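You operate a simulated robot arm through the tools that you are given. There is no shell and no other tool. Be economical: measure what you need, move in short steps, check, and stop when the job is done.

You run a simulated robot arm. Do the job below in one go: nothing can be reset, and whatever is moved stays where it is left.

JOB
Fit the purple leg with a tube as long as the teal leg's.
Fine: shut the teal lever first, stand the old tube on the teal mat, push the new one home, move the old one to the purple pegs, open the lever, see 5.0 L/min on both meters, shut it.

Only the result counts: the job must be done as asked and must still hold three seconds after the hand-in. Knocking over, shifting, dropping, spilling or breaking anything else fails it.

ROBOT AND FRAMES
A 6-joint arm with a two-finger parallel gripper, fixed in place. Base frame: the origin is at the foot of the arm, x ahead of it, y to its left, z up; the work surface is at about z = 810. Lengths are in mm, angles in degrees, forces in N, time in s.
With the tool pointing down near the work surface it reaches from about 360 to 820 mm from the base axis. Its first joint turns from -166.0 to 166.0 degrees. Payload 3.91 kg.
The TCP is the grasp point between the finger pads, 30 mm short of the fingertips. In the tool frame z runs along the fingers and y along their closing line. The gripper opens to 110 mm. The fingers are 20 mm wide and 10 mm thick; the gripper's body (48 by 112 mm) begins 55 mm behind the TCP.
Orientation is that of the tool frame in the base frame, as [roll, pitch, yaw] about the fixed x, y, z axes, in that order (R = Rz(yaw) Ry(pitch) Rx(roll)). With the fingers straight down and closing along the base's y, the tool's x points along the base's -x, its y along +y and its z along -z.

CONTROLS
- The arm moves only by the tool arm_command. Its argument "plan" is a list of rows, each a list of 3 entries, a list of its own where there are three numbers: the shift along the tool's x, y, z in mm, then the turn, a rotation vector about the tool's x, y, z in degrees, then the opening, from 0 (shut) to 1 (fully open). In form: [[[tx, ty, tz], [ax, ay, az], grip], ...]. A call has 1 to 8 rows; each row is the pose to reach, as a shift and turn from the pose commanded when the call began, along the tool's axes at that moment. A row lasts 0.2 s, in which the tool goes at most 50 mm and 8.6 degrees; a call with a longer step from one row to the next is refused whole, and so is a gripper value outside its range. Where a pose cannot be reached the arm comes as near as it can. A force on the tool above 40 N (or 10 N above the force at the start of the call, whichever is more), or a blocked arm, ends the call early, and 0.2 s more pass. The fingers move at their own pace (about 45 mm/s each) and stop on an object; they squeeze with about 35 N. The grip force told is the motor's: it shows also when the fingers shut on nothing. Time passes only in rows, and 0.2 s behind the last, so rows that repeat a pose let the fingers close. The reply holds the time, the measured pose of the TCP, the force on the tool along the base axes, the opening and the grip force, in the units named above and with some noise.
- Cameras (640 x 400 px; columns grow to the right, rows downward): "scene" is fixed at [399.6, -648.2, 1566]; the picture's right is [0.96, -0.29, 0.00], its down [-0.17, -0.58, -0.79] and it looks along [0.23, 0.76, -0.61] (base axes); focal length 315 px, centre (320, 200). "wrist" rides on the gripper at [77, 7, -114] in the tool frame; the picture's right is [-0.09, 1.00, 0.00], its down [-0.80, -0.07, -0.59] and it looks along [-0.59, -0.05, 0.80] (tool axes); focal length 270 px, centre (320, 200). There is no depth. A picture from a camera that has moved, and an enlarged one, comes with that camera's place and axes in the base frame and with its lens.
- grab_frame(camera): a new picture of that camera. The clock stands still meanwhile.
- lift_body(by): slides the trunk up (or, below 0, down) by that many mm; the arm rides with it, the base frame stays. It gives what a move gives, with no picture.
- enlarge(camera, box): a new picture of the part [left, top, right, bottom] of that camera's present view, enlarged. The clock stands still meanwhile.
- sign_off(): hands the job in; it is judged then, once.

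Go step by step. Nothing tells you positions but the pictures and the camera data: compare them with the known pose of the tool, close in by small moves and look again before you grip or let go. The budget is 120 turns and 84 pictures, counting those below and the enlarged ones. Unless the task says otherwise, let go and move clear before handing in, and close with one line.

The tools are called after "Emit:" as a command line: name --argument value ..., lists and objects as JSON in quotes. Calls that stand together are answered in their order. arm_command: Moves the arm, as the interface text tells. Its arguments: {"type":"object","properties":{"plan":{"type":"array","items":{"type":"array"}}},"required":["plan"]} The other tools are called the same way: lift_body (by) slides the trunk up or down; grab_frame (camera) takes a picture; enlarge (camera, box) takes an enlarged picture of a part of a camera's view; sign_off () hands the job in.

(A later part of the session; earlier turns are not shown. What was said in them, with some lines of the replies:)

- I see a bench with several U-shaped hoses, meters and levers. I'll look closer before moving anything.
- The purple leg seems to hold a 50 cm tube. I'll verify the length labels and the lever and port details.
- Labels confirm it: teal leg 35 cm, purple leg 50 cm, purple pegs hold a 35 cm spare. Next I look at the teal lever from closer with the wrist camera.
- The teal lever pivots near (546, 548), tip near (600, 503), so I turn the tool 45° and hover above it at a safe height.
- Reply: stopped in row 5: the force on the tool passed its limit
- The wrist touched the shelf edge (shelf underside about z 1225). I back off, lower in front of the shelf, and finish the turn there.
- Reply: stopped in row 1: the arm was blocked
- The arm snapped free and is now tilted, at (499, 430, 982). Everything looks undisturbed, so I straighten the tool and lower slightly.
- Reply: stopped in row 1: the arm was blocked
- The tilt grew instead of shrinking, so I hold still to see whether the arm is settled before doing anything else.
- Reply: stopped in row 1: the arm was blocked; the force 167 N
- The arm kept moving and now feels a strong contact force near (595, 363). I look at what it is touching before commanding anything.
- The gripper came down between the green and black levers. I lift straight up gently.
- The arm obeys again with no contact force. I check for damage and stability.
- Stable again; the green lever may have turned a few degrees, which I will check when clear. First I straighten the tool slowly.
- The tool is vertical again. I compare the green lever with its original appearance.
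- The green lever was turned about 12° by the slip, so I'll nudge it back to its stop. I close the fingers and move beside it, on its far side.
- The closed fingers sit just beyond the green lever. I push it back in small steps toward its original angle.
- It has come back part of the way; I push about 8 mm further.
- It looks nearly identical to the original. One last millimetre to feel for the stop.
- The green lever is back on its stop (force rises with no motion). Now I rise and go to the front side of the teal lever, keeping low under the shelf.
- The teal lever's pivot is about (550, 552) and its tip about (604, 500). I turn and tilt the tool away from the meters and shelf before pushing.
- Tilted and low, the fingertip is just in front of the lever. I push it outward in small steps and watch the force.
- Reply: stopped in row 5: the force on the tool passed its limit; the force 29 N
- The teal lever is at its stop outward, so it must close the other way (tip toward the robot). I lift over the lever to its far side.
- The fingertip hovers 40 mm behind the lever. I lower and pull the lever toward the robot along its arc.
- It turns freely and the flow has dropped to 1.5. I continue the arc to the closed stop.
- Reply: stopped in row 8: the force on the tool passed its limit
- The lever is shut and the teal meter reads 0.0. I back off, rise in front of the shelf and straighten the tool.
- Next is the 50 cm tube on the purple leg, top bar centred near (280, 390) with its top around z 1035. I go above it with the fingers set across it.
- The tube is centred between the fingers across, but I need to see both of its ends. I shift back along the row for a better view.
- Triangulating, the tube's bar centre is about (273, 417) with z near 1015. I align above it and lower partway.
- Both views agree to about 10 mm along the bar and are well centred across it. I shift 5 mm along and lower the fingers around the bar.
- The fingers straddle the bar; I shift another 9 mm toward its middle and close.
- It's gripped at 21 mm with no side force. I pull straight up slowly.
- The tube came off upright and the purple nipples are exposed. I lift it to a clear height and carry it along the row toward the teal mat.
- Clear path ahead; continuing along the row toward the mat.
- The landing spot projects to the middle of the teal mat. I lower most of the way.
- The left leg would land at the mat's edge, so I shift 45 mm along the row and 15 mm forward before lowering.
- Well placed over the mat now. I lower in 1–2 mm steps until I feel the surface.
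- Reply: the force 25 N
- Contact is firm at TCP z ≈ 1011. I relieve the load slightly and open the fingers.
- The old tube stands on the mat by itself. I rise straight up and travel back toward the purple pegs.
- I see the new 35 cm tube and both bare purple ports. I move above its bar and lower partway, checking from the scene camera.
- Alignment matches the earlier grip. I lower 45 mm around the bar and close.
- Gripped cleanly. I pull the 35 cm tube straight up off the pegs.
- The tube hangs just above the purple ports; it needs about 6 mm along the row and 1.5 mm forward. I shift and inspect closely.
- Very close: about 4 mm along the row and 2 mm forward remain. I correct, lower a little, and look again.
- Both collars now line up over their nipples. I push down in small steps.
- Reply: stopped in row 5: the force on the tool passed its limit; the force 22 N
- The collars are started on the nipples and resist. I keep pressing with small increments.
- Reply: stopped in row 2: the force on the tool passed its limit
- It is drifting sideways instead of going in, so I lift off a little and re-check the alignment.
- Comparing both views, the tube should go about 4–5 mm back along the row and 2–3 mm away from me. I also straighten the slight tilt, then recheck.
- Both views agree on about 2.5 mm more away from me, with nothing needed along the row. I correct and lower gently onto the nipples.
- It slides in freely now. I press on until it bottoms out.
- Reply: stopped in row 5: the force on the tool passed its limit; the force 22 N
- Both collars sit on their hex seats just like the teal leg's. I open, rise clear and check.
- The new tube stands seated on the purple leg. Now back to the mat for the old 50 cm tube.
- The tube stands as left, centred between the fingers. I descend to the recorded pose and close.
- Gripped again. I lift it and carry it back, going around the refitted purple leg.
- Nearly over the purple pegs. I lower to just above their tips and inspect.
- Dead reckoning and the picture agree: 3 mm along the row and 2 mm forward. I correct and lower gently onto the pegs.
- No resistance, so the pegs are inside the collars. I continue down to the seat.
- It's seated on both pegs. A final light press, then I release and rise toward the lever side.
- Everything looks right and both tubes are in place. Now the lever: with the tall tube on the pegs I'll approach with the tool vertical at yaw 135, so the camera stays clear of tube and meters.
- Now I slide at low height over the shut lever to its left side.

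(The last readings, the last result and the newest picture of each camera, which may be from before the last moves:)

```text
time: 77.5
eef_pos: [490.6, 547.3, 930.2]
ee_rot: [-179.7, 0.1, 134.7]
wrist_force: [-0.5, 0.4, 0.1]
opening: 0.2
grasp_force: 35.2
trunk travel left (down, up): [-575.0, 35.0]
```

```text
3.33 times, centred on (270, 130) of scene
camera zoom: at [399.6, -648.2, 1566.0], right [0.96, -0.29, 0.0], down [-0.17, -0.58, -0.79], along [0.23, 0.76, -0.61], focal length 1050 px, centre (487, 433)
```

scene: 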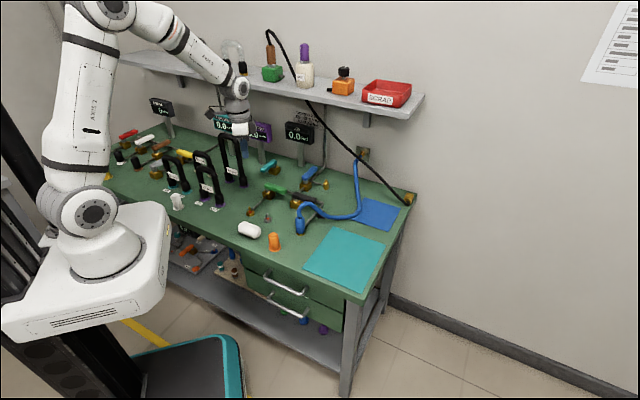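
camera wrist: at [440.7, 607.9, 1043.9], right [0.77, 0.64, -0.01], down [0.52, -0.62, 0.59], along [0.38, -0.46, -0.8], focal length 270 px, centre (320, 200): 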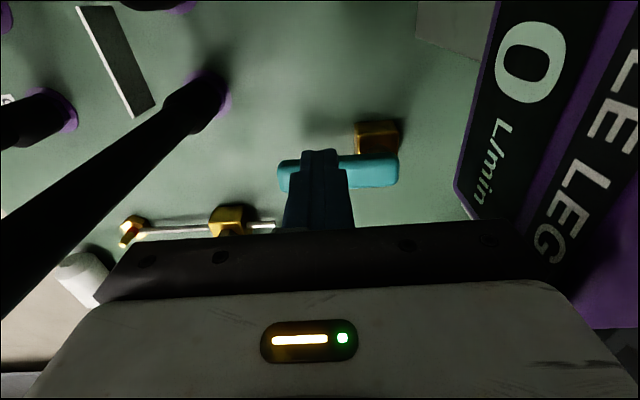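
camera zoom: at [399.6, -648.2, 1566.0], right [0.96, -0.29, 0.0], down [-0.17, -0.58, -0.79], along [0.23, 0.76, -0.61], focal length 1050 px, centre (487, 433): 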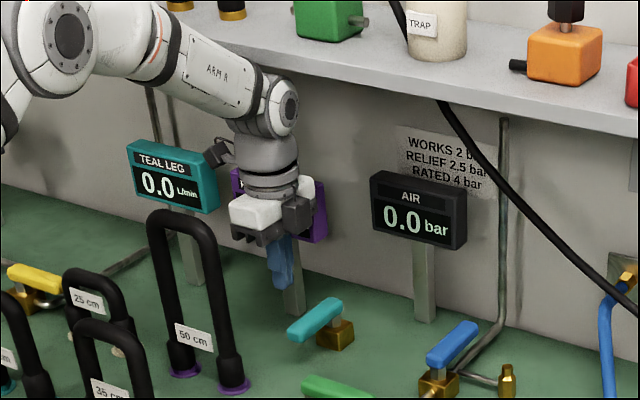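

The fingertip is beside the lever at the right radius. I lower and sweep it toward open.

Emit:
arm_command --plan '[[[0, 0, 28], [0, 0, 0], 0], [[0, 0, 55], [0, 0, 0], 0], [[-10, 0, 55], [0, 0, 0], 0], [[-19, -1, 55], [0, 0, 0], 0], [[-29, -3, 55], [0, 0, 0], 0], [[-38, -4, 55], [0, 0, 0], 0], [[-47, -3, 55], [0, 0, 0], 0], [[-56, 0, 55], [0, 0, 0], 0]]'

Emit:
arm_command --plan '[[[-9, 5, 0], [0, 0, 0], 0], [[-17, 10, 0], [0, 0, 0], 0], [[-23, 17, 0], [0, 0, 0], 0], [[-27, 23, 0], [0, 0, 0], 0], [[-29, 27, 0], [0, 0, 0], 0], [[-30, 30, 0], [0, 0, 0], 0], [[-30, 34, 0], [0, 0, 0], 0], [[-30, 38, 0], [0, 0, 0], 0]]'

Emit:
enlarge --camera "scene" --box '[200, 70, 340, 190]'

```text
time: 79.3
eef_pos: [528.4, 510.3, 876.6]
ee_rot: [180.0, 0.2, 135.0]
wrist_force: [-0.4, -0.1, 0.8]
opening: 0.2
grasp_force: 34.8
trunk travel left (down, up): [-575.0, 35.0]
```

```text
time: 80.8
eef_pos: [564.5, 509.3, 876.7]
ee_rot: [-179.0, 0.0, 135.0]
wrist_force: [-15.3, -10.0, 10.3]
opening: 0.0
grasp_force: 35.1
trunk travel left (down, up): [-575.0, 35.0]
stopped in row 7: the force on the tool passed its limit (the readings are from after the stop); the commanded pose is now the measured one
```

```text
3.33 times, centred on (270, 130) of scene
camera zoom: at [399.6, -648.2, 1566.0], right [0.96, -0.29, 0.0], down [-0.17, -0.58, -0.79], along [0.23, 0.76, -0.61], focal length 1050 px, centre (487, 433)
```

zoom: 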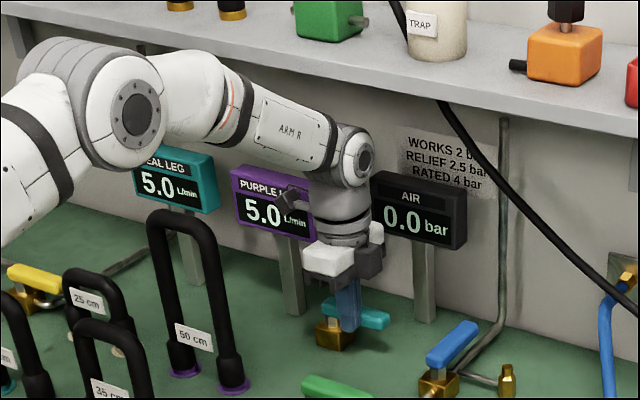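

Both meters read 5.0 L/min. Now I back off, lift, tilt and cross to the far side of the lever to shut it.

Emit:
arm_command --plan '[[[0, -8, 0], [0, 0, 0], 0], [[0, -8, -30], [-8, 0, 0], 0], [[0, -5, -62], [-16, 0, 0], 0], [[-2, 18, -62], [-24, 0, 0], 0], [[-4.6, 39.7, -50], [-29, 0, 0], 0], [[-4.6, 39.7, -44], [-29, 0, 0], 0]]'

Emit:
enlarge --camera "scene" --box '[220, 80, 340, 190]'

```text
time: 82.2
eef_pos: [600.1, 534.9, 916.7]
ee_rot: [151.8, 0.0, 135.0]
wrist_force: [0.0, 0.6, 0.6]
opening: 0.0
grasp_force: 35.3
trunk travel left (down, up): [-575.0, 35.0]
```

```text
3.64 times, centred on (280, 135) of scene
camera zoom: at [399.6, -648.2, 1566.0], right [0.96, -0.29, 0.0], down [-0.17, -0.58, -0.79], along [0.23, 0.76, -0.61], focal length 1146 px, centre (466, 436)
```

zoom: 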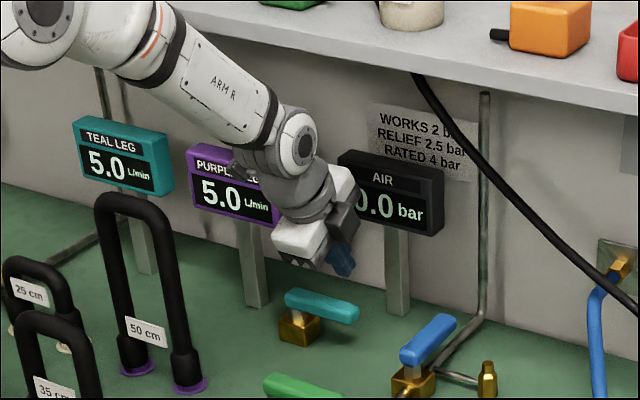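

Position is as planned behind the lever. I lower and sweep it shut while straightening the tool.

Emit:
arm_command --plan '[[[0, -10.3, 19.4], [0, 0, 0], 0], [[0, -20.9, 39.3], [0, 0, 0], 0], [[0, -31, 34], [0, 0, 0], 0], [[-1, -41.5, 27.3], [4, 0, 0], 0], [[-2, -49, 22.5], [8, 0, 0], 0], [[-1, -55.5, 18.5], [11, 0, 0], 0], [[1, -61.5, 14.8], [14, 0, 0], 0], [[6, -67.5, 11.4], [17, 0, 0], 0]]'

Emit:
arm_command --plan '[[[5.5, -5.9, -1.5], [3, 0, 0], 0], [[13.5, -10.6, -2.6], [6, 0, 0], 0], [[21.5, -13.9, -3.3], [9, 0, 0], 0], [[26.5, -14.9, -3.5], [9, 0, 0], 0], [[30.5, -14.9, -3.5], [9, 0, 0], 0], [[34, -14.9, -3.5], [9, 0, 0], 0]]'

Emit:
enlarge --camera "scene" --box '[200, 90, 340, 200]'

```text
time: 84.0
eef_pos: [556.8, 501.2, 875.0]
ee_rot: [169.0, -0.1, 134.8]
wrist_force: [0.0, -0.4, -1.3]
opening: 0.0
grasp_force: 34.8
trunk travel left (down, up): [-575.0, 35.0]
```

```text
time: 85.3
eef_pos: [531.4, 507.2, 876.5]
ee_rot: [177.9, 0.3, 134.6]
wrist_force: [14.3, -9.7, -1.5]
opening: 0.0
grasp_force: 34.8
trunk travel left (down, up): [-575.0, 35.0]
stopped in row 6: the force on the tool passed its limit (the readings are from after the stop); the commanded pose is now the measured one
```

```text
3.64 times, centred on (270, 145) of scene
camera zoom: at [399.6, -648.2, 1566.0], right [0.96, -0.29, 0.0], down [-0.17, -0.58, -0.79], along [0.23, 0.76, -0.61], focal length 1146 px, centre (502, 400)
```

zoom: 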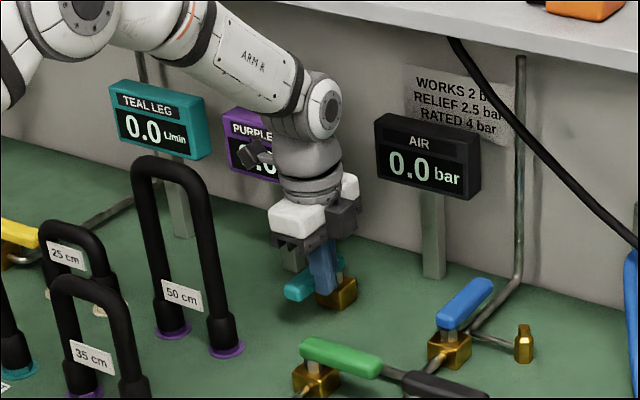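

The lever is on its shut stop and the meters read 0.0. I back away, rise in front of the shelf and clear the bench.

Emit:
arm_command --plan '[[[-8, 0, 0], [0, 0, 0], 0], [[-12, -5, -35], [0, 0, 0], 0], [[-20, -35, -65], [0, 0, 0], 0], [[-30, -75, -80], [0, 0, 0], 0], [[-35, -115, -100], [0, 0, 0], 0], [[-35, -155, -125], [0, 0, 0], 0], [[-35, -195, -150], [0, 0, 0], 0], [[-35, -230, -180], [0, 0, 0], 0]]'

Emit:
grab_frame --camera "scene"

Emit:
enlarge --camera "scene" --box '[150, 100, 350, 230]'

```text
time: 87.1
eef_pos: [383.6, 316.9, 1047.0]
ee_rot: [177.8, 0.2, 134.7]
wrist_force: [-0.8, -0.4, 0.9]
opening: 0.0
grasp_force: 34.7
trunk travel left (down, up): [-575.0, 35.0]
```

```text
4 pictures are left
```

scene: 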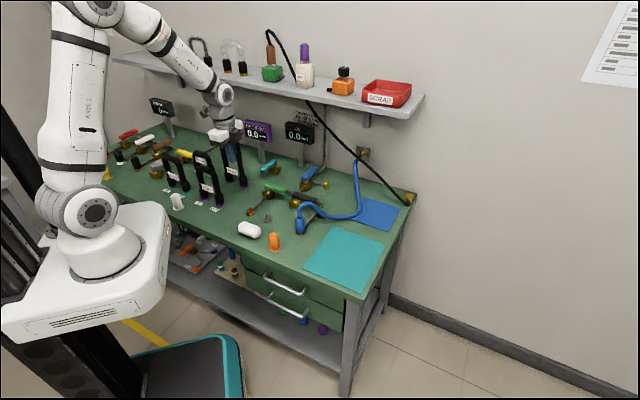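

```text
3.08 times, centred on (250, 165) of scene
camera zoom: at [399.6, -648.2, 1566.0], right [0.96, -0.29, 0.0], down [-0.17, -0.58, -0.79], along [0.23, 0.76, -0.61], focal length 970 px, centre (535, 308)
```

zoom: 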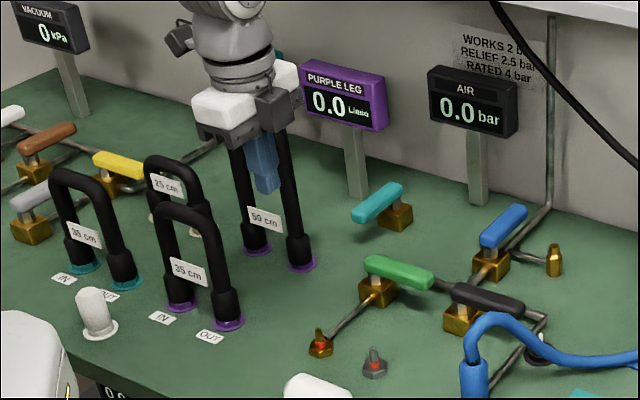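

All is in order: the 35 cm tube is on the purple leg, the 50 cm tube is on the purple pegs, the mat is empty, the teal lever is shut and the arm is clear. I hand in.

Emit:
sign_off

```text
The job is handed in.
```

The purple leg now has the 35 cm tube, matching the teal leg, and the old 50 cm tube is on the purple pegs. With the lever open both meters read 5.0 L/min; I then shut it and both read 0.0. Early on the wrist caught the shelf and the arm lurched, turning the green lever about 12°; I pushed it back to its stop, where it looks as it did at the start.
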